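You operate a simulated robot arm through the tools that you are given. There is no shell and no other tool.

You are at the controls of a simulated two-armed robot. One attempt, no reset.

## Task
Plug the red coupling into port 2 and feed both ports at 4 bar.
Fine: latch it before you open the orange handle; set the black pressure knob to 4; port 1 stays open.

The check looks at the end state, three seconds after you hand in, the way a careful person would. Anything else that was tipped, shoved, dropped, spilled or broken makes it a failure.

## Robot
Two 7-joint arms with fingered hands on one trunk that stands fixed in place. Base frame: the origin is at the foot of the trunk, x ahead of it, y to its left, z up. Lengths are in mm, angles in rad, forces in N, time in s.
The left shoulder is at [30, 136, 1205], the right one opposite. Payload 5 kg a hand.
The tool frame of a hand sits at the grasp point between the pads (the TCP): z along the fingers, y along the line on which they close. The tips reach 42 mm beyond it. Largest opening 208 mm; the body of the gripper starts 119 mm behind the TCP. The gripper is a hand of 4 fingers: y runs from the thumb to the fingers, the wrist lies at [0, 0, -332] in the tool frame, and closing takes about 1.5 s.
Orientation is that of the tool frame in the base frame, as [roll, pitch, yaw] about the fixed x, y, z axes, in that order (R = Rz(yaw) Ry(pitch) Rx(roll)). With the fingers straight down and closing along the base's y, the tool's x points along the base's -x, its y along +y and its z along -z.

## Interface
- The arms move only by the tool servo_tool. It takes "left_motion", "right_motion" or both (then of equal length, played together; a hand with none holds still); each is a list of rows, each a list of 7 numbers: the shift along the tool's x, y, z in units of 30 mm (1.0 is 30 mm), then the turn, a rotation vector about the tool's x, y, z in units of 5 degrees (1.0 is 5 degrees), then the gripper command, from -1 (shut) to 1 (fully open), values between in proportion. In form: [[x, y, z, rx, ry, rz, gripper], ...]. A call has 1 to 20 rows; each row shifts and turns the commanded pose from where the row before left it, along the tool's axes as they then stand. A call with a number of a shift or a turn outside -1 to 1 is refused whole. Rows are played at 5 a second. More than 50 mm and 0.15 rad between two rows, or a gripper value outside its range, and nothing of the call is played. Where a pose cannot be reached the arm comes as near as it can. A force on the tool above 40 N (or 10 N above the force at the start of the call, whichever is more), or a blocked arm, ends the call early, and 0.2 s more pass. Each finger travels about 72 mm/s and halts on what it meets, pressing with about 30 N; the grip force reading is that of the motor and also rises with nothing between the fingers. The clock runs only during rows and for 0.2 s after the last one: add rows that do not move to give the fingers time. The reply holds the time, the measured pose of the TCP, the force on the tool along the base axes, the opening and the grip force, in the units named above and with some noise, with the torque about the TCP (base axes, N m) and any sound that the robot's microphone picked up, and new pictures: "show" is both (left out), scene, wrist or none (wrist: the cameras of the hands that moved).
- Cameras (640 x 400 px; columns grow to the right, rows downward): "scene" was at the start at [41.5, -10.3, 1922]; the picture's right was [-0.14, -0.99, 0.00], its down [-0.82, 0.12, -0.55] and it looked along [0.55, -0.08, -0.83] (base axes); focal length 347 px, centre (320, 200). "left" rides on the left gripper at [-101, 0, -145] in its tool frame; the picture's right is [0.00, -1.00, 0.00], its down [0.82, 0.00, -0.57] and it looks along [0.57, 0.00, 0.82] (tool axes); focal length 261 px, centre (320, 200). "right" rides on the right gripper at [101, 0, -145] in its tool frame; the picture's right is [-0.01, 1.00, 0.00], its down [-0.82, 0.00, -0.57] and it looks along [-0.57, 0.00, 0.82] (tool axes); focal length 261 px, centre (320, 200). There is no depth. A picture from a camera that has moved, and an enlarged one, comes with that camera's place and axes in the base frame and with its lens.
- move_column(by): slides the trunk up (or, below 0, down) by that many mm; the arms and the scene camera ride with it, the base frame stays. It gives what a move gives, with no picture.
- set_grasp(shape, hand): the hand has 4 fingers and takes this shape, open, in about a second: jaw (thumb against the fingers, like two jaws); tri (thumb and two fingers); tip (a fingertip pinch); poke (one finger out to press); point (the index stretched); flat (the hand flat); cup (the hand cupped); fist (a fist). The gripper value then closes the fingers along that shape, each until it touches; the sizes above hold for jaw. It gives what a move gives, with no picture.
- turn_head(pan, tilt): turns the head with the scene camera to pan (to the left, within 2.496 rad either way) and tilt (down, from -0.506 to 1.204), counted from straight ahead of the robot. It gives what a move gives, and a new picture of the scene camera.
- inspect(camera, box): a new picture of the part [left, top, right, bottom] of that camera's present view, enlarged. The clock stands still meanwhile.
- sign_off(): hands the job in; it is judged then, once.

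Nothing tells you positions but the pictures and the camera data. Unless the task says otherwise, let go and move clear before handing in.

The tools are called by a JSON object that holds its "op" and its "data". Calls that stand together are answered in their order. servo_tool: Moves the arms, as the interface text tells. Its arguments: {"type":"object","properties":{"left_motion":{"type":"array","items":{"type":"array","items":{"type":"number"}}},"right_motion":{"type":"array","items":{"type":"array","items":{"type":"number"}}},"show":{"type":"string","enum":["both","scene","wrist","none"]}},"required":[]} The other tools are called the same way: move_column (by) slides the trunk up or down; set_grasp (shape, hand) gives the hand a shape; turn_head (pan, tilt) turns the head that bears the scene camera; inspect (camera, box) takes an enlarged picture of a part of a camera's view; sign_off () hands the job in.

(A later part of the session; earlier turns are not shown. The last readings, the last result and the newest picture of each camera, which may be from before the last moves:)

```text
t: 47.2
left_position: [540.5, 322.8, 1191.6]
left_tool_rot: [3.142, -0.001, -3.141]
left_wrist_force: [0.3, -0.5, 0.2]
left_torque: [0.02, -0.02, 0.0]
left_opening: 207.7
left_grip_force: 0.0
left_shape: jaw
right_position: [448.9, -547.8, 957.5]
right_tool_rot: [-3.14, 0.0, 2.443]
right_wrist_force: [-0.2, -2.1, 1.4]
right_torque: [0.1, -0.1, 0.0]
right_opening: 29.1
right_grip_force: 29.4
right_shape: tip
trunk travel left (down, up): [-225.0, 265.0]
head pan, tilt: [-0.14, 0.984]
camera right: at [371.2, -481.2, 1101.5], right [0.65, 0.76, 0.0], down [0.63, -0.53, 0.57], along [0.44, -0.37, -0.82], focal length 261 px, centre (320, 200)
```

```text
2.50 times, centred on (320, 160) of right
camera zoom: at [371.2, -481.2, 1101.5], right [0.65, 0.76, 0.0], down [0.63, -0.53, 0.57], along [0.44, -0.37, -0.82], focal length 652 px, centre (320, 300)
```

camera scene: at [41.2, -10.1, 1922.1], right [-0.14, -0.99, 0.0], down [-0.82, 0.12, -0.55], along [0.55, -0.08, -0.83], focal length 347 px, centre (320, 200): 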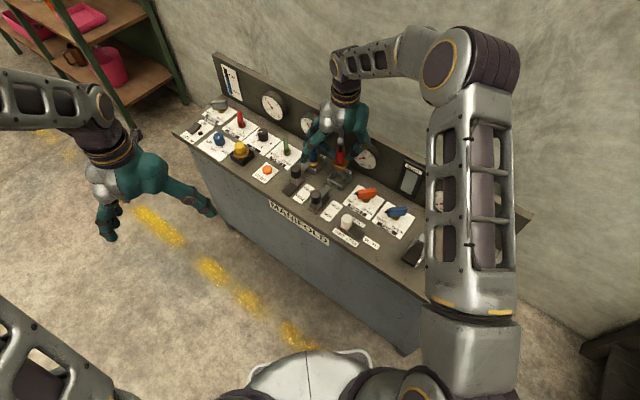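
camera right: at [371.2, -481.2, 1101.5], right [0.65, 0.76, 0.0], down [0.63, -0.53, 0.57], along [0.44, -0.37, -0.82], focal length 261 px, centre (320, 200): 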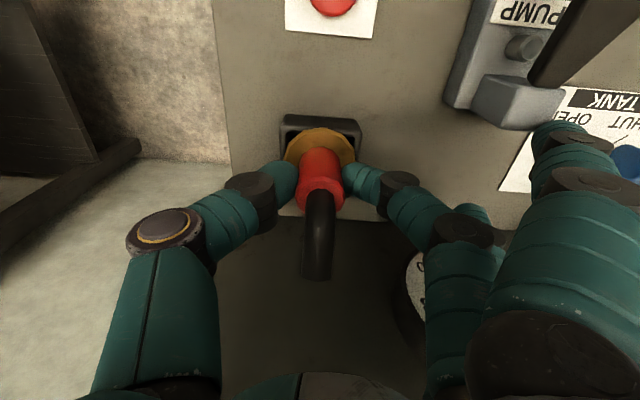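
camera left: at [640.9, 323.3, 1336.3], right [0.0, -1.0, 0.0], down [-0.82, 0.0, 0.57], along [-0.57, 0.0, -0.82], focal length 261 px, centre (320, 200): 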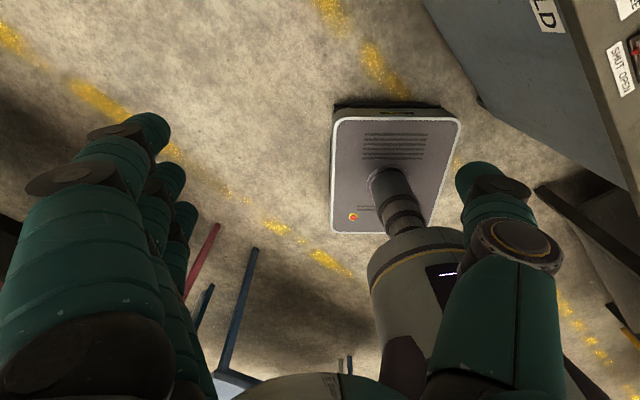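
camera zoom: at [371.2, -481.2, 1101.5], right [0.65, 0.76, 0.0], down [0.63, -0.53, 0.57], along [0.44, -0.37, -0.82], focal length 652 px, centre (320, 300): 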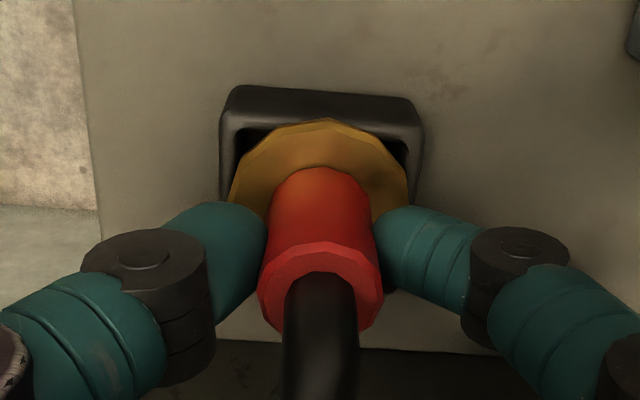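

The coupling is seated, with its weight off the hand. I'll release it, rise and switch to the jaw shape.

{"op": "servo_tool", "data": {"right_motion": [[0, 0, 0, 0, 0, 0, -0.6], [0, 0, 0, 0, 0, 0, -0.3], [0, 0, 0, 0, 0, 0, -0.3], [0, 0, 0, 0, 0, 0, -0.3], [0, 0, -0.8, 0, 0, 0, -0.3], [0, 0, -0.8, 0, 0, 0, -0.3], [0, 0, -0.8, 0, 0, 0, -0.3], [0, 0, -0.7, 0, 0, 1, -0.3], [0, 0, 0, 0, 0, 0, -0.3]], "show": "none"}}

{"op": "set_grasp", "data": {"hand": "right", "shape": "jaw"}}

{"op": "servo_tool", "data": {"right_motion": [[0, 0, 0, 0, 0, 0, 0], [0, 0, 0, 0, 0, 0, 0], [0, 0, 0, 0, 0, 0, -0.2], [0, 0, 0, 0, 0, 0, -0.2], [0, 0, 0, 0, 0, 0, -0.2], [0, 0, 0, 0, 0, 0, -0.2]], "show": "wrist"}}

{"op": "inspect", "data": {"camera": "right", "box": [256, 76, 384, 156]}}

{"op": "inspect", "data": {"camera": "scene", "box": [430, 180, 526, 270]}}

```text
t: 49.2
left_position: [541.7, 321.4, 1191.3]
left_tool_rot: [-3.142, 0.0, -3.14]
left_wrist_force: [-0.7, -0.5, 0.0]
left_torque: [0.06, 0.03, 0.0]
left_opening: 207.9
left_grip_force: 0.1
left_shape: jaw
right_position: [449.2, -544.4, 1051.0]
right_tool_rot: [3.142, 0.0, 2.354]
right_wrist_force: [-0.7, 0.6, -1.1]
right_torque: [0.03, 0.04, -0.03]
right_opening: 72.0
right_grip_force: 0.1
right_shape: tip
trunk travel left (down, up): [-225.0, 265.0]
head pan, tilt: [-0.14, 0.984]
```

```text
t: 50.1
left_position: [541.2, 321.4, 1191.0]
left_tool_rot: [-3.141, 0.002, -3.141]
left_wrist_force: [-0.6, -0.3, -0.4]
left_torque: [-0.01, 0.01, 0.0]
left_opening: 207.9
left_grip_force: 0.1
left_shape: jaw
right_position: [449.2, -545.6, 1050.0]
right_tool_rot: [3.14, -0.002, 2.356]
right_wrist_force: [0.1, -1.2, -0.8]
right_torque: [0.02, -0.02, -0.04]
right_opening: 208.1
right_grip_force: 0.1
right_shape: jaw
trunk travel left (down, up): [-225.0, 265.0]
head pan, tilt: [-0.14, 0.984]
```

```text
t: 51.5
left_position: [539.7, 321.9, 1190.9]
left_tool_rot: [3.141, 0.001, -3.14]
left_wrist_force: [0.7, 0.3, -0.2]
left_torque: [0.0, -0.02, 0.0]
left_opening: 207.7
left_grip_force: 0.0
left_shape: jaw
right_position: [449.4, -545.2, 1049.1]
right_tool_rot: [-3.141, -0.002, 2.357]
right_wrist_force: [0.6, 0.7, 0.5]
right_torque: [-0.01, 0.01, 0.01]
right_opening: 83.9
right_grip_force: 0.1
right_shape: jaw
trunk travel left (down, up): [-225.0, 265.0]
head pan, tilt: [-0.14, 0.984]
camera right: at [377.2, -472.8, 1193.4], right [0.71, 0.7, 0.0], down [0.58, -0.58, 0.57], along [0.4, -0.41, -0.82], focal length 261 px, centre (320, 200)
```

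right: 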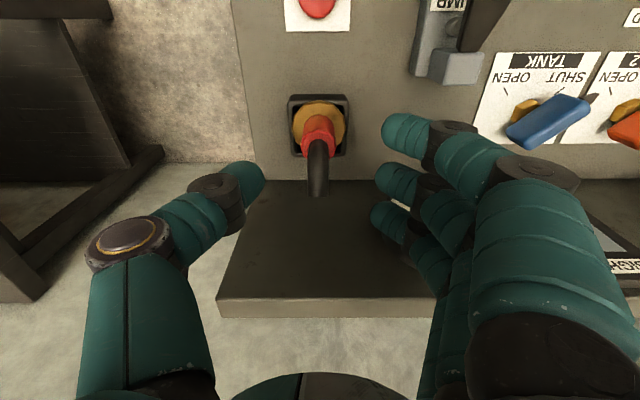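

```text
5.00 times, centred on (320, 116) of right
camera zoom: at [377.2, -472.8, 1193.4], right [0.71, 0.7, 0.0], down [0.58, -0.58, 0.57], along [0.4, -0.41, -0.82], focal length 1303 px, centre (320, 620)
```

zoom: 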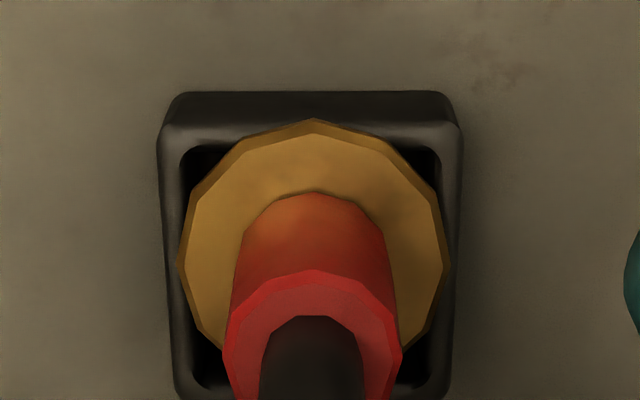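

```text
4.44 times, centred on (478, 225) of scene
camera zoom: at [41.4, -10.3, 1922.0], right [-0.14, -0.99, 0.0], down [-0.82, 0.12, -0.55], along [0.55, -0.08, -0.83], focal length 1543 px, centre (-382, 89)
```

zoom: 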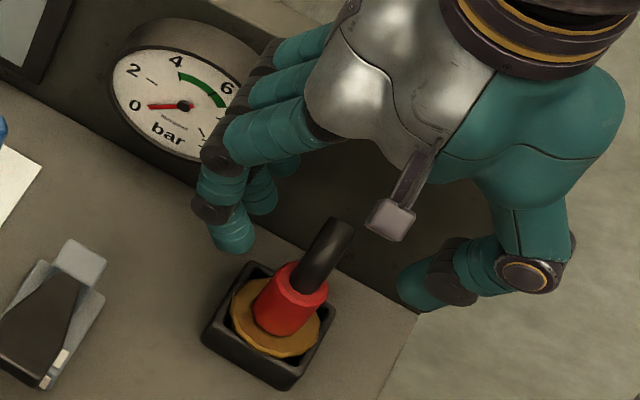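

The coupling stands upright in its holder. I'll lower to z≈972, so the tips stay about 25 mm above the flange, and close the jaw on the upper sleeve, then check the tilt.

{"op": "servo_tool", "data": {"right_motion": [[0, -0.047, 0.86, 0, 0, 0, -0.2], [0, 0, 0.86, 0, 0, 0, -0.2], [0, 0, 0.85, 0, 0, 0, -0.2], [0, 0, 0, 0, 0, 0, -0.4], [0, 0, 0, 0, 0, 0, -0.5], [0, 0, 0, 0, 0, 0, -0.6], [0, 0, 0, 0, 0, 0, -0.7], [0, 0, 0, 0, 0, 0, -0.8], [0, 0, 0, 0, 0, 0, -0.8], [0, 0, 0, 0, 0, 0, -0.8]], "show": "wrist"}}

{"op": "inspect", "data": {"camera": "right", "box": [192, 80, 448, 240]}}

{"op": "inspect", "data": {"camera": "scene", "box": [430, 190, 526, 270]}}

```text
t: 53.7
left_position: [540.6, 324.1, 1192.2]
left_tool_rot: [3.141, -0.001, -3.141]
left_wrist_force: [-0.6, -0.1, -0.1]
left_torque: [0.0, -0.01, 0.03]
left_opening: 208.2
left_grip_force: 0.1
left_shape: jaw
right_position: [449.9, -546.3, 973.2]
right_tool_rot: [3.141, 0.001, 2.357]
right_wrist_force: [-0.2, 1.2, 3.8]
right_torque: [0.13, -0.17, -0.01]
right_opening: 11.3
right_grip_force: 30.2
right_shape: jaw
trunk travel left (down, up): [-225.0, 265.0]
head pan, tilt: [-0.14, 0.984]
camera right: at [376.8, -474.1, 1117.1], right [0.71, 0.7, 0.0], down [0.58, -0.58, 0.57], along [0.4, -0.41, -0.82], focal length 261 px, centre (320, 200)
```

right: 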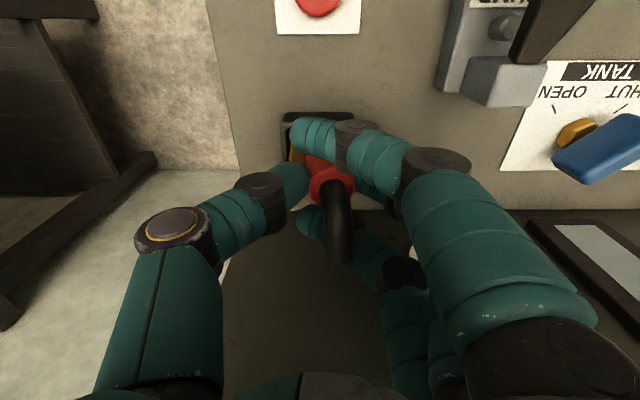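

```text
2.50 times, centred on (320, 160) of right
camera zoom: at [376.8, -474.1, 1117.1], right [0.71, 0.7, 0.0], down [0.58, -0.58, 0.57], along [0.4, -0.41, -0.82], focal length 652 px, centre (320, 300)
```

zoom: 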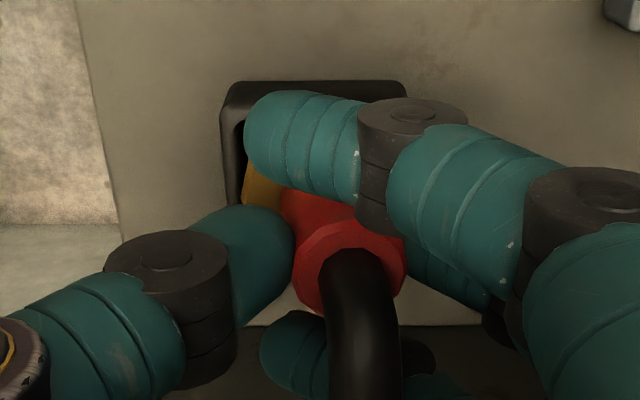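

```text
5.00 times, centred on (478, 230) of scene
camera zoom: at [41.2, -9.8, 1922.1], right [-0.14, -0.99, 0.0], down [-0.82, 0.12, -0.55], along [0.55, -0.08, -0.83], focal length 1736 px, centre (-470, 50)
```

zoom: 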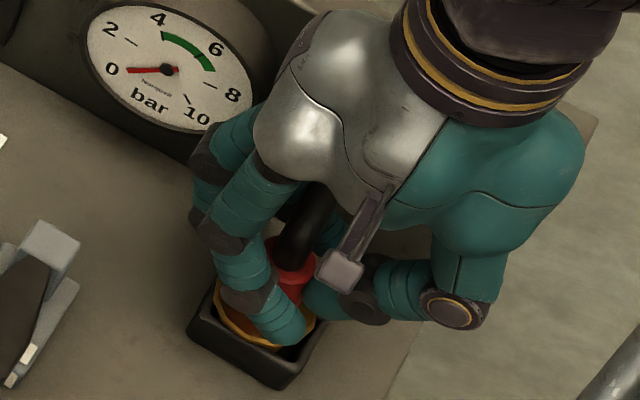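

The thumb still overtravels and pushes the sleeve about 9 mm toward the fingers. I'll open slightly, shift the hand 9 mm toward the thumb side so the pinch's natural centre falls on the upright sleeve, and close again.

{"op": "servo_tool", "data": {"right_motion": [[0, 0, 0, 0, 0, 0, -0.5], [0, 0, 0, 0, 0, 0, -0.2], [0, 0, 0, 0, 0, 0, -0.2], [0, 0, 0, 0, 0, 0, -0.2], [0, -0.3, 0, 0, 0, 0, -0.2], [0, 0, 0, 0, 0, 0, -0.2], [0, 0, 0, 0, 0, 0, -0.4], [0, 0, 0, 0, 0, 0, -0.5], [0, 0, 0, 0, 0, 0, -0.6], [0, 0, 0, 0, 0, 0, -0.7], [0, 0, 0, 0, 0, 0, -0.8], [0, 0, 0, 0, 0, 0, -1], [0, 0, 0, 0, 0, 0, -1], [0, 0, 0, 0, 0, 0, -1]], "show": "wrist"}}

{"op": "inspect", "data": {"camera": "right", "box": [192, 80, 448, 240]}}

{"op": "inspect", "data": {"camera": "scene", "box": [430, 190, 526, 270]}}

```text
t: 56.7
left_position: [540.9, 321.8, 1192.7]
left_tool_rot: [3.142, 0.001, 3.141]
left_wrist_force: [-0.1, 0.1, 0.5]
left_torque: [0.0, 0.04, 0.0]
left_opening: 208.0
left_grip_force: 0.0
left_shape: jaw
right_position: [442.5, -552.8, 972.6]
right_tool_rot: [3.14, 0.001, 2.356]
right_wrist_force: [1.0, 0.4, -0.8]
right_torque: [0.11, -0.14, 0.03]
right_opening: 9.8
right_grip_force: 30.2
right_shape: jaw
trunk travel left (down, up): [-225.0, 265.0]
head pan, tilt: [-0.14, 0.984]
camera right: at [370.5, -480.9, 1117.0], right [0.71, 0.7, 0.0], down [0.58, -0.58, 0.57], along [0.4, -0.41, -0.82], focal length 261 px, centre (320, 200)
```

right: 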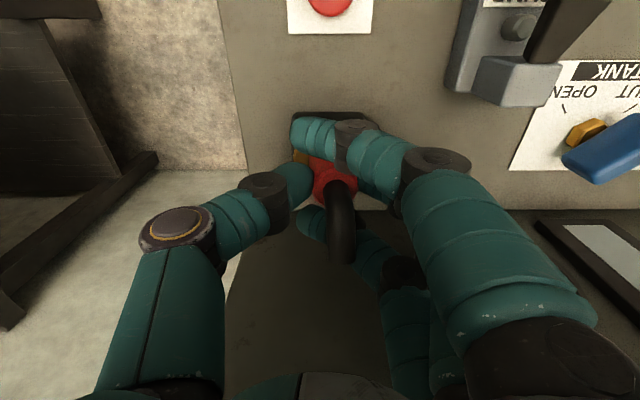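

```text
2.50 times, centred on (320, 160) of right
camera zoom: at [370.5, -480.9, 1117.0], right [0.71, 0.7, 0.0], down [0.58, -0.58, 0.57], along [0.4, -0.41, -0.82], focal length 652 px, centre (320, 300)
```

zoom: 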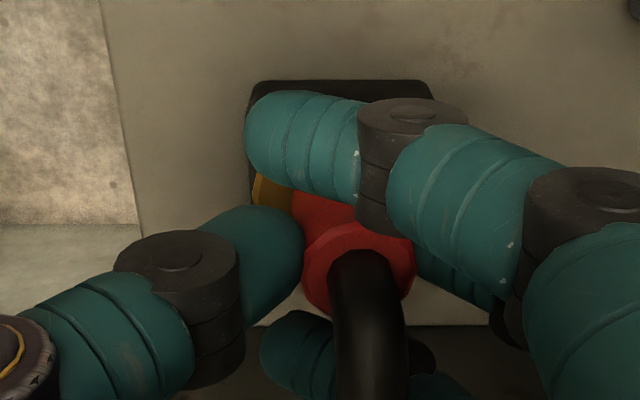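

```text
5.00 times, centred on (478, 230) of scene
camera zoom: at [41.4, -10.4, 1922.0], right [-0.14, -0.99, 0.0], down [-0.82, 0.12, -0.55], along [0.55, -0.08, -0.83], focal length 1736 px, centre (-470, 50)
```

zoom: 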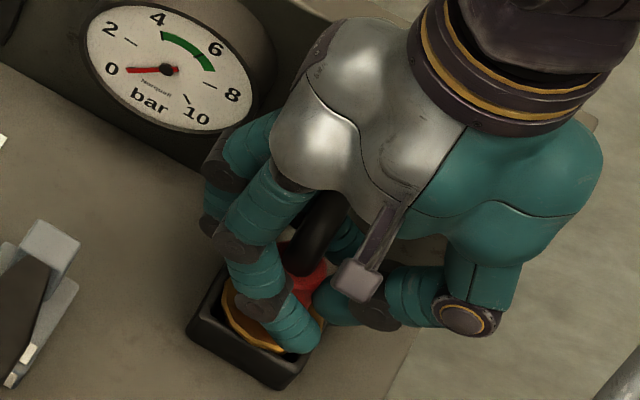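

The tilt is roughly halved. Shifting another 4 mm toward the thumb should bring the coupling fully upright when pinched.

{"op": "servo_tool", "data": {"right_motion": [[0, 0, 0, 0, 0, 0, -0.5], [0, 0, 0, 0, 0, 0, -0.2], [0, 0, 0, 0, 0, 0, -0.2], [0, 0, 0, 0, 0, 0, -0.2], [0, -0.15, 0, 0, 0, 0, -0.2], [0, 0, 0, 0, 0, 0, -0.2], [0, 0, 0, 0, 0, 0, -0.4], [0, 0, 0, 0, 0, 0, -0.5], [0, 0, 0, 0, 0, 0, -0.6], [0, 0, 0, 0, 0, 0, -0.7], [0, 0, 0, 0, 0, 0, -0.8], [0, 0, 0, 0, 0, 0, -1], [0, 0, 0, 0, 0, 0, -1], [0, 0, 0, 0, 0, 0, -1]], "show": "none"}}

{"op": "inspect", "data": {"camera": "right", "box": [192, 80, 448, 240]}}

{"op": "inspect", "data": {"camera": "scene", "box": [430, 190, 526, 270]}}

```text
t: 59.7
left_position: [540.5, 322.9, 1192.1]
left_tool_rot: [3.141, 0.001, -3.141]
left_wrist_force: [0.4, -0.6, -0.8]
left_torque: [0.0, -0.01, 0.0]
left_opening: 207.8
left_grip_force: 0.1
left_shape: jaw
right_position: [439.7, -557.9, 973.7]
right_tool_rot: [-3.141, 0.0, 2.358]
right_wrist_force: [0.8, 0.8, -0.1]
right_torque: [0.17, -0.12, -0.01]
right_opening: 8.9
right_grip_force: 30.2
right_shape: jaw
trunk travel left (down, up): [-225.0, 265.0]
head pan, tilt: [-0.14, 0.984]
```

```text
2.50 times, centred on (320, 160) of right
camera zoom: at [367.7, -484.2, 1117.4], right [0.71, 0.7, 0.0], down [0.58, -0.58, 0.57], along [0.4, -0.41, -0.82], focal length 652 px, centre (320, 300)
```

zoom: 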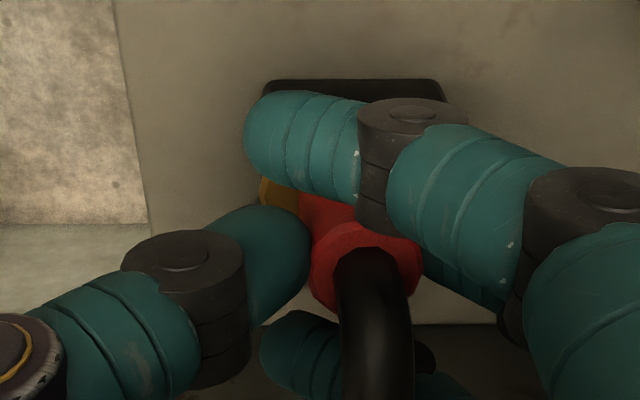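

```text
5.00 times, centred on (478, 230) of scene
camera zoom: at [41.6, -10.3, 1922.0], right [-0.14, -0.99, 0.0], down [-0.82, 0.12, -0.55], along [0.55, -0.08, -0.83], focal length 1736 px, centre (-470, 50)
```

zoom: 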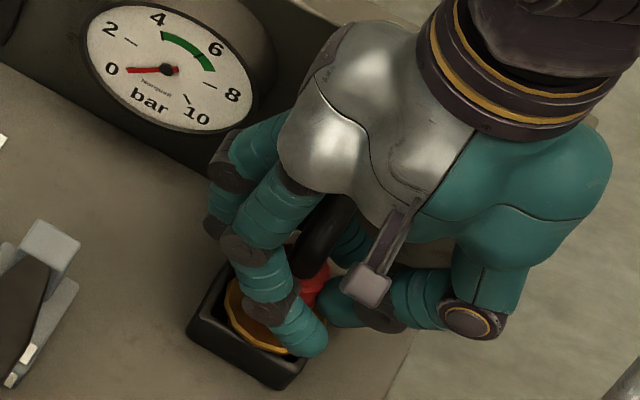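

The sleeve top now sits directly over the holder centre, so it's upright. I'll test-lift 18 mm slowly.

{"op": "servo_tool", "data": {"right_motion": [[0, 0, -0.1, 0, 0, 0, -1], [0, 0, -0.1, 0, 0, 0, -1], [0, 0, -0.1, 0, 0, 0, -1], [0, 0, -0.15, 0, 0, 0, -1], [0, 0, -0.15, 0, 0, 0, -1], [0, 0, 0, 0, 0, 0, -1]], "show": "none"}}

{"op": "inspect", "data": {"camera": "right", "box": [192, 80, 448, 240]}}

{"op": "inspect", "data": {"camera": "scene", "box": [430, 190, 526, 270]}}

```text
t: 61.1
left_position: [541.0, 323.2, 1191.3]
left_tool_rot: [-3.141, -0.001, 3.142]
left_wrist_force: [0.5, 0.3, -0.3]
left_torque: [-0.01, 0.02, 0.01]
left_opening: 207.7
left_grip_force: 0.0
left_shape: jaw
right_position: [441.0, -556.0, 992.6]
right_tool_rot: [-3.141, -0.001, 2.356]
right_wrist_force: [2.6, 3.2, -4.7]
right_torque: [0.18, -0.14, 0.01]
right_opening: 8.6
right_grip_force: 30.3
right_shape: jaw
trunk travel left (down, up): [-225.0, 265.0]
head pan, tilt: [-0.14, 0.984]
```

```text
2.50 times, centred on (320, 160) of right
camera zoom: at [367.7, -484.8, 1135.6], right [0.71, 0.7, 0.0], down [0.58, -0.58, 0.57], along [0.4, -0.41, -0.82], focal length 652 px, centre (320, 300)
```

zoom: 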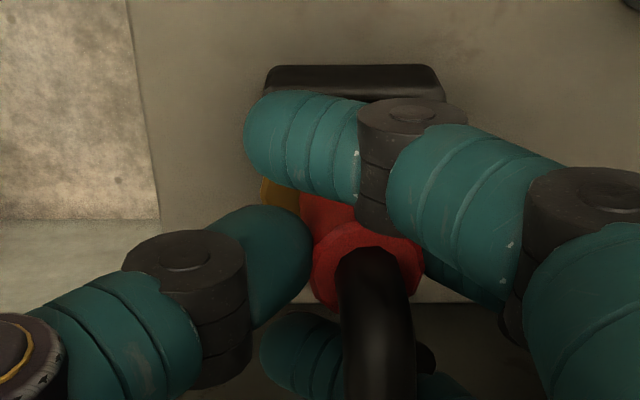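

```text
5.00 times, centred on (478, 230) of scene
camera zoom: at [41.8, -10.4, 1922.0], right [-0.14, -0.99, 0.0], down [-0.82, 0.12, -0.55], along [0.55, -0.08, -0.83], focal length 1736 px, centre (-470, 50)
```

zoom: 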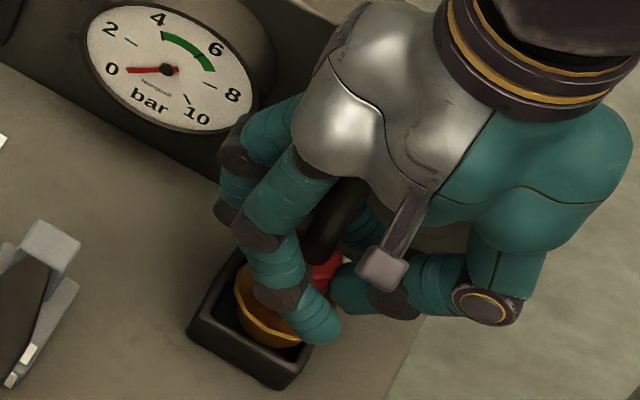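

The grip is holding and the coupling is rising with the hand. I'll lift it another 30 mm to clear the holder.

{"op": "servo_tool", "data": {"right_motion": [[0, 0, -0.2, 0, 0, 0, -1], [0, 0, -0.2, 0, 0, 0, -1], [0, 0, -0.2, 0, 0, 0, -1], [0, 0, -0.2, 0, 0, 0, -1], [0, 0, -0.2, 0, 0, 0, -1], [0, 0, 0, 0, 0, 0, -1]], "show": "wrist"}}

{"op": "inspect", "data": {"camera": "right", "box": [192, 80, 448, 240]}}

{"op": "inspect", "data": {"camera": "scene", "box": [430, 190, 526, 270]}}

```text
t: 62.5
left_position: [540.8, 321.9, 1190.9]
left_tool_rot: [-3.142, 0.0, -3.139]
left_wrist_force: [-0.6, 0.2, 0.2]
left_torque: [0.0, 0.0, 0.03]
left_opening: 207.9
left_grip_force: 0.1
left_shape: jaw
right_position: [438.4, -557.6, 1022.6]
right_tool_rot: [-3.14, 0.0, 2.357]
right_wrist_force: [0.5, 0.6, -3.8]
right_torque: [-0.04, 0.04, 0.01]
right_opening: 8.5
right_grip_force: 30.2
right_shape: jaw
trunk travel left (down, up): [-225.0, 265.0]
head pan, tilt: [-0.14, 0.984]
camera right: at [367.5, -485.6, 1165.1], right [0.71, 0.7, 0.0], down [0.58, -0.58, 0.57], along [0.4, -0.41, -0.82], focal length 261 px, centre (320, 200)
```

right: 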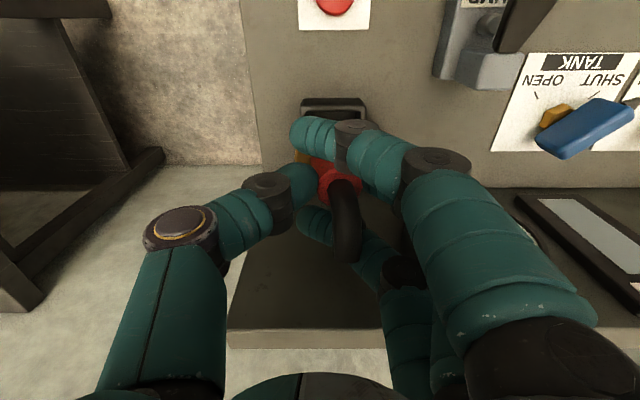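

```text
2.50 times, centred on (320, 160) of right
camera zoom: at [367.5, -485.6, 1165.1], right [0.71, 0.7, 0.0], down [0.58, -0.58, 0.57], along [0.4, -0.41, -0.82], focal length 652 px, centre (320, 300)
```

zoom: 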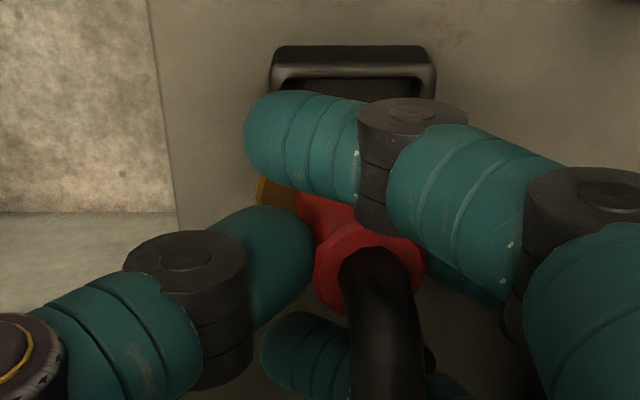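

```text
5.00 times, centred on (478, 230) of scene
camera zoom: at [41.7, -10.7, 1922.0], right [-0.14, -0.99, 0.0], down [-0.82, 0.12, -0.55], along [0.55, -0.08, -0.83], focal length 1736 px, centre (-470, 50)
```

zoom: 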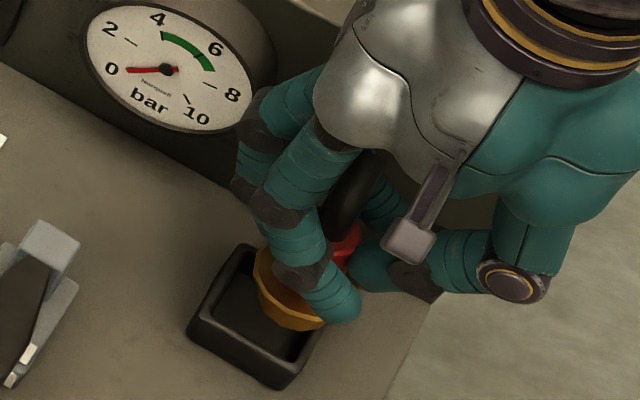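

The coupling is free of the holder and held at 30 N, with about 5° of tilt that I'll correct near the port. I'll raise it and carry it toward port 2, stopping short to measure the tilt.

{"op": "servo_tool", "data": {"right_motion": [[0, 0, -0.7, 0, 0, 0, -1], [0, 0, -0.7, 0, 0, 0, -1], [0, 0, -0.5, 0, 0, 0, -1], [-0.01, 0.989, 0, 0, 0, 0, -1], [-0.01, 0.989, 0, 0, 0, 0, -1], [-0.01, 0.989, 0, 0, 0, 0, -1], [-0.01, 0.989, 0, 0, 0, 0, -1], [-0.01, 0.989, 0, 0, 0, 0, -1], [-0.01, 0.989, 0, 0, 0, 0, -1], [-0.01, 0.989, 0, 0, 0, 0, -1], [-0.01, 0.989, 0, 0, 0, 0, -1], [-0.01, 0.989, 0, 0, 0, 0, -1], [-0.01, 0.989, 0, 0, 0, 0, -1], [-0.01, 0.989, 0, 0, 0, 0, -1], [-0.01, 0.989, 0, 0, 0, 0, -1], [-0.01, 0.989, 0, 0, 0, 0, -1], [0, 0, 0, 0, 0, 0, -1]], "show": "both"}}

{"op": "inspect", "data": {"camera": "scene", "box": [316, 120, 412, 200]}}

{"op": "inspect", "data": {"camera": "right", "box": [192, 80, 448, 240]}}

```text
t: 66.1
left_position: [540.5, 321.4, 1192.5]
left_tool_rot: [-3.142, 0.0, -3.141]
left_wrist_force: [0.2, -0.6, 0.9]
left_torque: [0.07, -0.03, -0.01]
left_opening: 207.7
left_grip_force: 0.0
left_shape: jaw
right_position: [713.6, -288.4, 1078.5]
right_tool_rot: [3.141, 0.0, 2.354]
right_wrist_force: [0.0, -0.6, -3.9]
right_torque: [0.04, 0.04, 0.0]
right_opening: 8.7
right_grip_force: 29.3
right_shape: jaw
trunk travel left (down, up): [-225.0, 265.0]
head pan, tilt: [-0.14, 0.984]
camera scene: at [40.7, -11.3, 1922.1], right [-0.14, -0.99, 0.0], down [-0.82, 0.12, -0.55], along [0.55, -0.08, -0.83], focal length 347 px, centre (320, 200)
camera right: at [642.1, -215.5, 1222.0], right [0.71, 0.7, 0.0], down [0.58, -0.58, 0.57], along [0.4, -0.41, -0.82], focal length 261 px, centre (320, 200)
```

scene: 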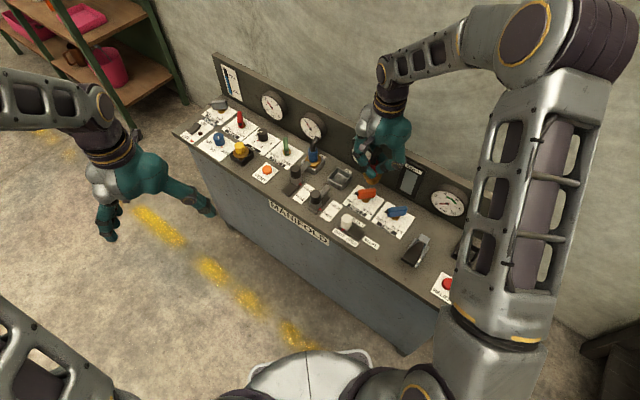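
right: 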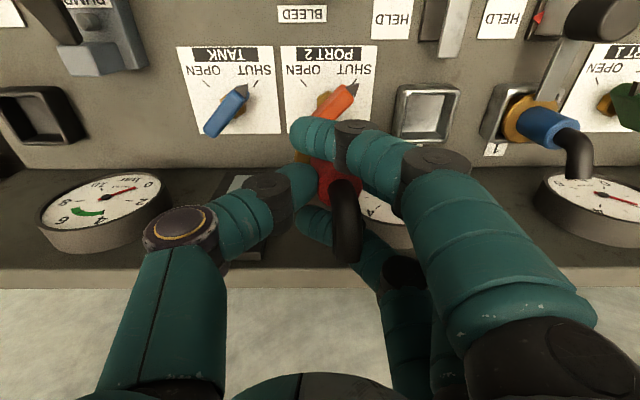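

```text
5.00 times, centred on (364, 160) of scene
camera zoom: at [40.7, -11.3, 1922.1], right [-0.14, -0.99, 0.0], down [-0.82, 0.12, -0.55], along [0.55, -0.08, -0.83], focal length 1736 px, centre (100, 400)
```

zoom: 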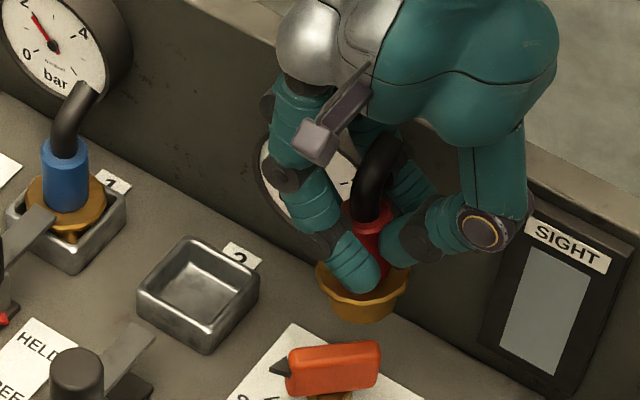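

```text
2.50 times, centred on (320, 160) of right
camera zoom: at [642.1, -215.5, 1222.0], right [0.71, 0.7, 0.0], down [0.58, -0.58, 0.57], along [0.4, -0.41, -0.82], focal length 652 px, centre (320, 300)
```

zoom: 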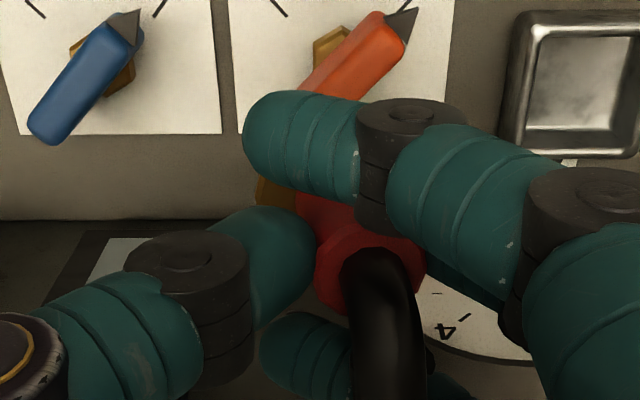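

I'll zoom in tighter on the held coupling to measure its tilt from the flange ellipse.

{"op": "inspect", "data": {"camera": "scene", "box": [356, 144, 404, 188]}}

{"op": "inspect", "data": {"camera": "right", "box": [280, 120, 408, 220]}}

```text
9.09 times, centred on (380, 166) of scene
camera zoom: at [40.7, -11.3, 1922.1], right [-0.14, -0.99, 0.0], down [-0.82, 0.12, -0.55], along [0.55, -0.08, -0.83], focal length 3157 px, centre (-226, 509)
```

zoom: 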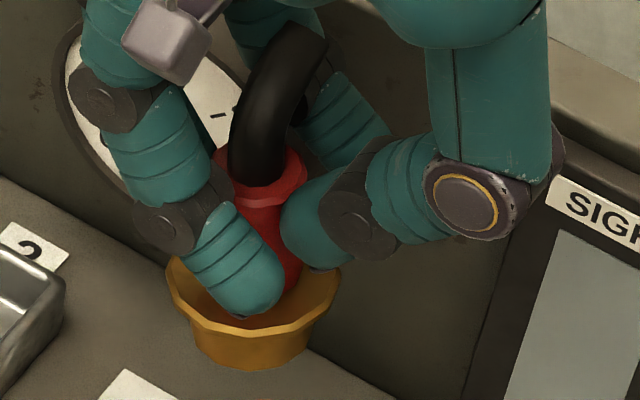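

```text
4.00 times, centred on (344, 170) of right
camera zoom: at [642.1, -215.5, 1222.0], right [0.71, 0.7, 0.0], down [0.58, -0.58, 0.57], along [0.4, -0.41, -0.82], focal length 1043 px, centre (224, 320)
```

zoom: 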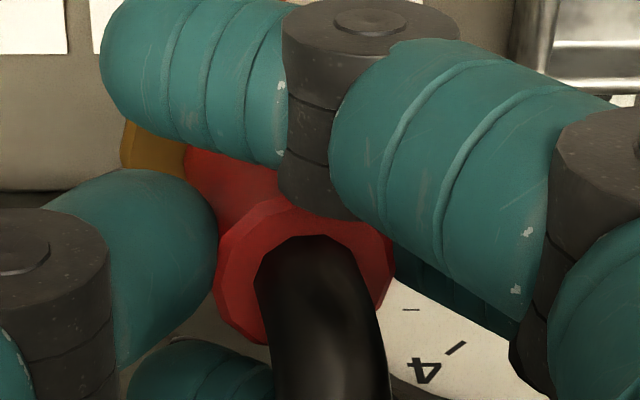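

The coupling leans about 7° toward the finger side in the grip. I'll counter-rotate the hand about its x-axis and re-measure.

{"op": "servo_tool", "data": {"right_motion": [[0, 0, 0, -0.75, 0, 0, -1], [0, 0, 0, -0.75, 0, 0, -1], [0, 0, 0, 0, 0, 0, -1]], "show": "wrist"}}

{"op": "inspect", "data": {"camera": "scene", "box": [356, 144, 404, 188]}}

{"op": "inspect", "data": {"camera": "scene", "box": [300, 140, 348, 184]}}

{"op": "inspect", "data": {"camera": "right", "box": [280, 120, 408, 220]}}

```text
t: 66.9
left_position: [541.4, 323.1, 1191.5]
left_tool_rot: [3.141, 0.001, -3.141]
left_wrist_force: [-0.1, -0.1, -0.2]
left_torque: [-0.01, 0.03, 0.0]
left_opening: 207.6
left_grip_force: 0.1
left_shape: jaw
right_position: [713.7, -285.0, 1077.5]
right_tool_rot: [3.011, 0.002, 2.356]
right_wrist_force: [0.4, -0.5, -4.6]
right_torque: [-0.1, 0.04, -0.02]
right_opening: 8.9
right_grip_force: 30.2
right_shape: jaw
trunk travel left (down, up): [-225.0, 265.0]
head pan, tilt: [-0.14, 0.984]
camera right: at [629.3, -227.2, 1220.3], right [0.7, 0.7, 0.13], down [0.52, -0.64, 0.57], along [0.48, -0.33, -0.81], focal length 261 px, centre (320, 200)
```

right: 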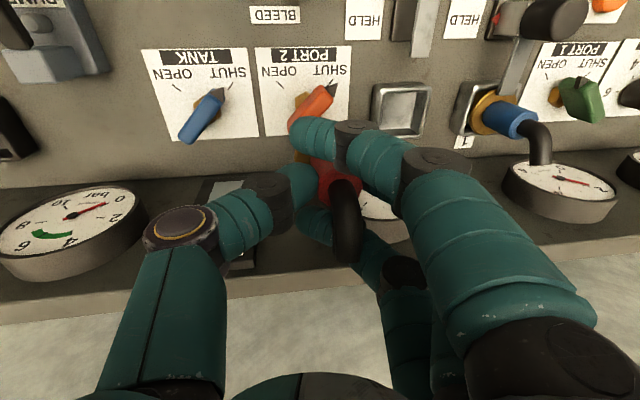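

```text
9.09 times, centred on (380, 166) of scene
camera zoom: at [42.3, -9.6, 1922.0], right [-0.14, -0.99, 0.0], down [-0.82, 0.12, -0.55], along [0.55, -0.08, -0.83], focal length 3157 px, centre (-226, 509)
```

zoom: 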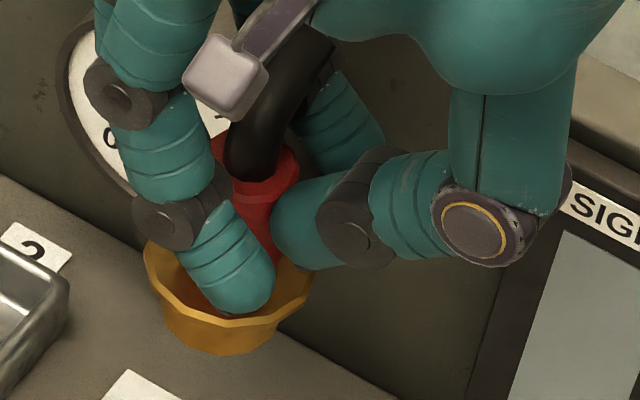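

```text
9.09 times, centred on (324, 162) of scene
camera zoom: at [42.3, -9.6, 1922.0], right [-0.14, -0.99, 0.0], down [-0.82, 0.12, -0.55], along [0.55, -0.08, -0.83], focal length 3157 px, centre (284, 546)
```

zoom: 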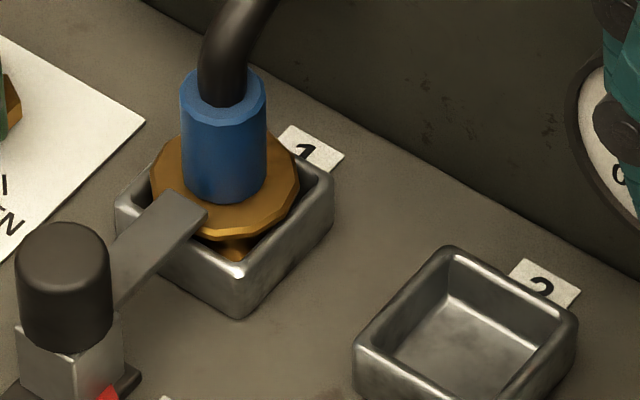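

```text
4.00 times, centred on (344, 170) of right
camera zoom: at [629.3, -227.2, 1220.3], right [0.7, 0.7, 0.13], down [0.52, -0.64, 0.57], along [0.48, -0.33, -0.81], focal length 1043 px, centre (224, 320)
```

zoom: 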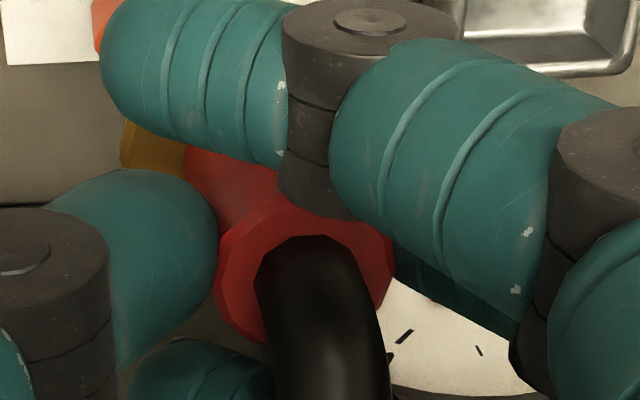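

The ellipse slope shows about 3° of lean remaining on each axis. I'll apply that small correction and move the coupling above port 2, keeping the height.

{"op": "servo_tool", "data": {"right_motion": [[0, 0, 0, -0.6, -0.5, 0, -1], [0, 0, 0, 0, 0, 0, -1], [0.038, 0.752, 0.138, 0, 0, 0, -1], [0.038, 0.752, 0.138, 0, 0, 0, -1], [0.038, 0.752, 0.138, 0, 0, 0, -1], [0.038, 0.752, 0.138, 0, 0, 0, -1], [0.038, 0.752, 0.138, 0, 0, 0, -1], [0, 0, 0, 0, 0, 0, -1], [0, 0, 0, 0, 0, 0, -1]], "show": "both"}}

{"op": "inspect", "data": {"camera": "scene", "box": [312, 112, 376, 192]}}

{"op": "inspect", "data": {"camera": "right", "box": [256, 60, 416, 160]}}

```text
t: 68.9
left_position: [541.6, 322.1, 1191.7]
left_tool_rot: [3.142, -0.002, 3.141]
left_wrist_force: [0.5, -0.4, 0.5]
left_torque: [-0.02, 0.05, 0.0]
left_opening: 207.7
left_grip_force: 0.0
left_shape: jaw
right_position: [793.8, -198.8, 1077.9]
right_tool_rot: [2.958, 0.042, 2.349]
right_wrist_force: [0.6, 0.8, -3.6]
right_torque: [-0.11, 0.11, 0.0]
right_opening: 8.7
right_grip_force: 30.2
right_shape: jaw
trunk travel left (down, up): [-225.0, 265.0]
head pan, tilt: [-0.14, 0.984]
camera scene: at [42.3, -9.7, 1922.0], right [-0.14, -0.99, 0.0], down [-0.82, 0.12, -0.55], along [0.55, -0.08, -0.83], focal length 347 px, centre (320, 200)
camera right: at [699.4, -140.8, 1215.2], right [0.7, 0.69, 0.18], down [0.48, -0.64, 0.6], along [0.53, -0.33, -0.78], focal length 261 px, centre (320, 200)
```

scene: 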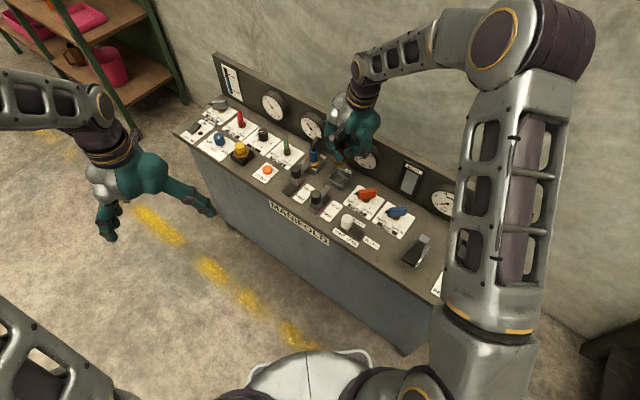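
right: 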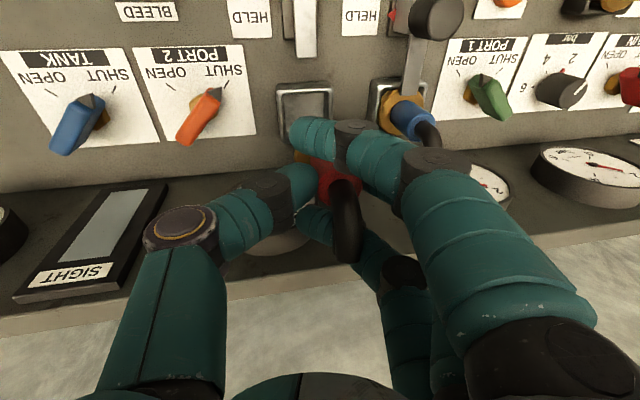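

```text
5.00 times, centred on (344, 152) of scene
camera zoom: at [42.3, -9.7, 1922.0], right [-0.14, -0.99, 0.0], down [-0.82, 0.12, -0.55], along [0.55, -0.08, -0.83], focal length 1736 px, centre (200, 440)
```

zoom: 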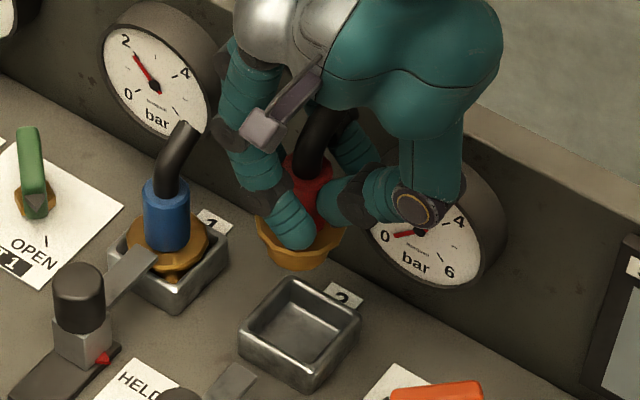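

```text
4.00 times, centred on (336, 110) of right
camera zoom: at [699.4, -140.8, 1215.2], right [0.7, 0.69, 0.18], down [0.48, -0.64, 0.6], along [0.53, -0.33, -0.78], focal length 1043 px, centre (256, 560)
```

zoom: 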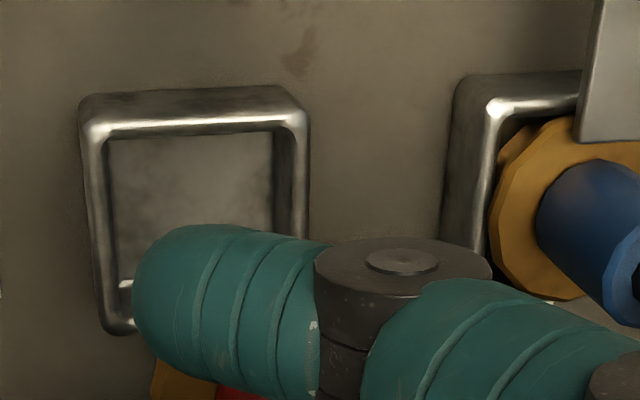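

I'll zoom in further to check the flange's tilt and its alignment over the socket.

{"op": "inspect", "data": {"camera": "scene", "box": [320, 132, 352, 162]}}

{"op": "inspect", "data": {"camera": "right", "box": [280, 120, 408, 220]}}

```text
13.33 times, centred on (336, 147) of scene
camera zoom: at [42.3, -9.7, 1922.0], right [-0.14, -0.99, 0.0], down [-0.82, 0.12, -0.55], along [0.55, -0.08, -0.83], focal length 4630 px, centre (107, 907)
```

zoom: 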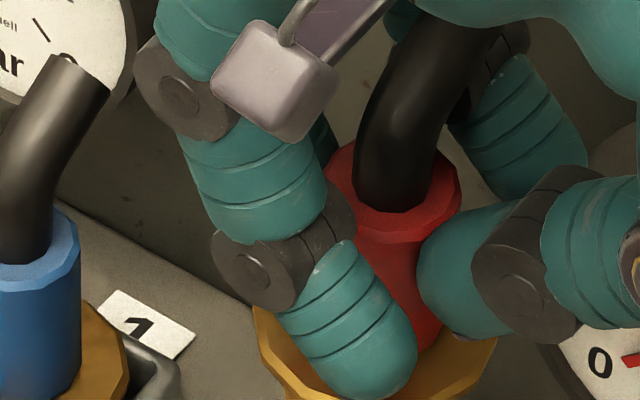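

```text
4.00 times, centred on (344, 170) of right
camera zoom: at [699.4, -140.8, 1215.2], right [0.7, 0.69, 0.18], down [0.48, -0.64, 0.6], along [0.53, -0.33, -0.78], focal length 1043 px, centre (224, 320)
```

zoom: 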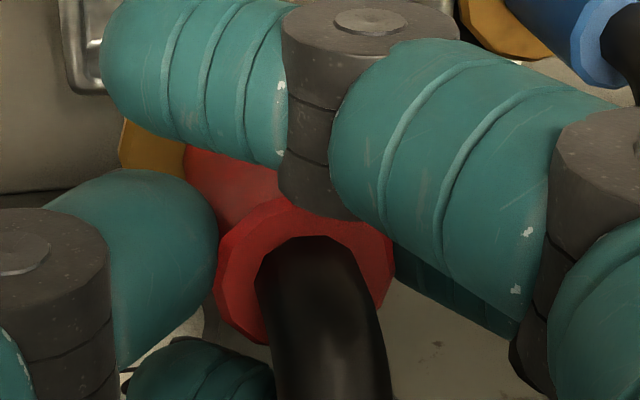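

{"op": "inspect", "data": {"camera": "scene", "box": [324, 144, 352, 172]}}

{"op": "inspect", "data": {"camera": "scene", "box": [300, 140, 332, 180]}}

```text
14.29 times, centred on (338, 158) of scene
camera zoom: at [42.3, -9.7, 1922.0], right [-0.14, -0.99, 0.0], down [-0.82, 0.12, -0.55], along [0.55, -0.08, -0.83], focal length 4961 px, centre (63, 800)
```

zoom: 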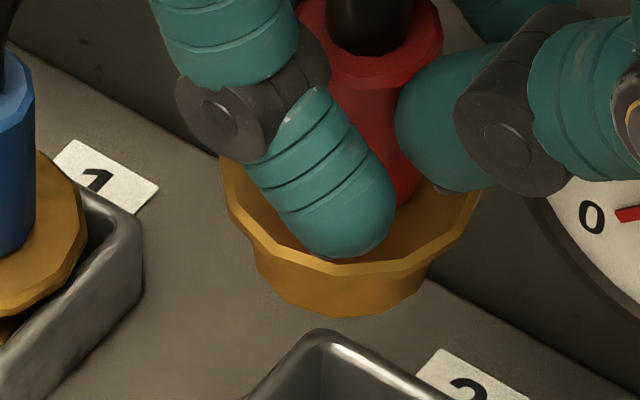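

```text
10.00 times, centred on (316, 160) of scene
camera zoom: at [42.3, -9.7, 1922.0], right [-0.14, -0.99, 0.0], down [-0.82, 0.12, -0.55], along [0.55, -0.08, -0.83], focal length 3473 px, centre (360, 600)
```

zoom: 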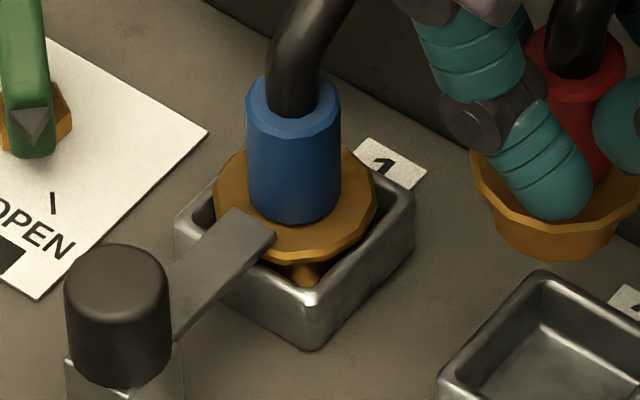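

The rim's ellipse matches the expected slope for an upright disc at this spot, so the remaining tilt is small. The coupling axis is at about (813, -189) and the socket centre near (812, -194). I'll lower about 65 mm with a small sideways correction and compare again close to the rim.

{"op": "servo_tool", "data": {"right_motion": [[0.006, -0.116, 0.53, 0, 0, 0, -1], [0.006, -0.116, 0.53, 0, 0, 0, -1], [0.006, -0.116, 0.53, 0, 0, 0, -1], [0.006, -0.116, 0.53, 0, 0, 0, -1], [0, 0, 0, 0, 0, 0, -1]], "show": "both"}}

{"op": "inspect", "data": {"camera": "scene", "box": [312, 136, 368, 192]}}

{"op": "inspect", "data": {"camera": "right", "box": [240, 60, 400, 180]}}

```text
t: 70.1
left_position: [540.3, 322.0, 1190.8]
left_tool_rot: [3.141, -0.001, -3.14]
left_wrist_force: [-0.6, 0.3, 0.3]
left_torque: [0.03, -0.03, -0.01]
left_opening: 207.8
left_grip_force: 0.1
left_shape: jaw
right_position: [793.0, -205.1, 1012.2]
right_tool_rot: [2.958, 0.043, 2.348]
right_wrist_force: [0.1, -0.5, -3.4]
right_torque: [-0.02, 0.06, 0.01]
right_opening: 8.3
right_grip_force: 29.9
right_shape: jaw
trunk travel left (down, up): [-225.0, 265.0]
head pan, tilt: [-0.14, 0.984]
camera scene: at [41.2, -10.2, 1922.1], right [-0.14, -0.99, 0.0], down [-0.82, 0.12, -0.55], along [0.55, -0.08, -0.83], focal length 347 px, centre (320, 200)
camera right: at [698.5, -146.1, 1149.8], right [0.7, 0.69, 0.18], down [0.48, -0.64, 0.6], along [0.53, -0.33, -0.78], focal length 261 px, centre (320, 200)
```

scene: 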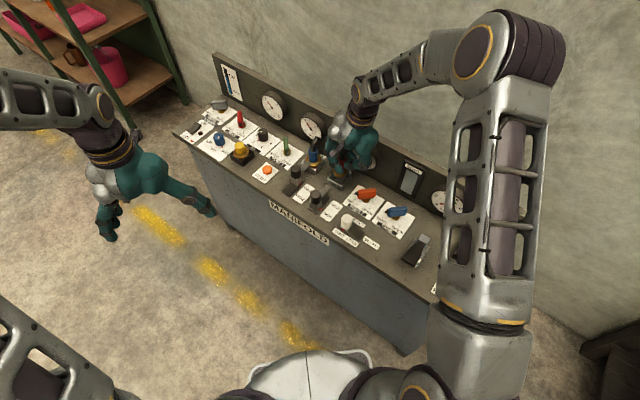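
right: 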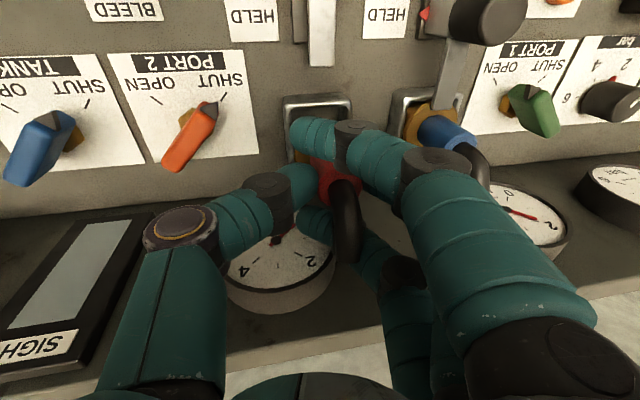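

```text
7.14 times, centred on (340, 164) of scene
camera zoom: at [41.2, -10.2, 1922.1], right [-0.14, -0.99, 0.0], down [-0.82, 0.12, -0.55], along [0.55, -0.08, -0.83], focal length 2480 px, centre (177, 457)
```

zoom: 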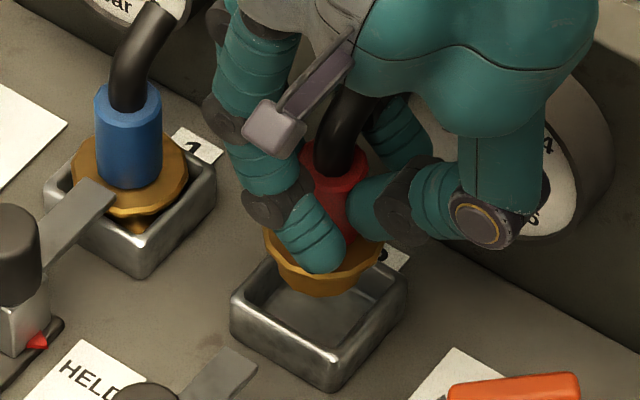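

```text
3.33 times, centred on (320, 120) of right
camera zoom: at [698.5, -146.1, 1149.8], right [0.7, 0.69, 0.18], down [0.48, -0.64, 0.6], along [0.53, -0.33, -0.78], focal length 869 px, centre (320, 467)
```

zoom: 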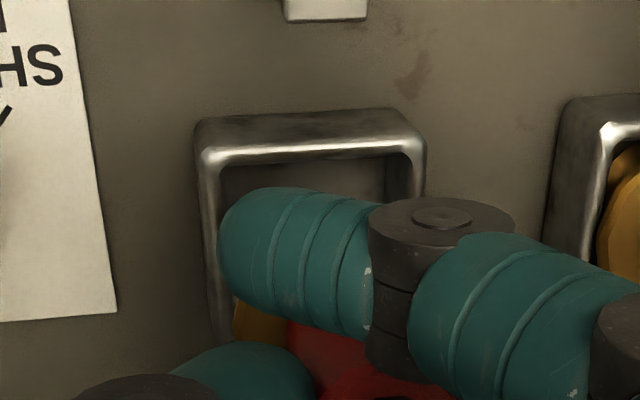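

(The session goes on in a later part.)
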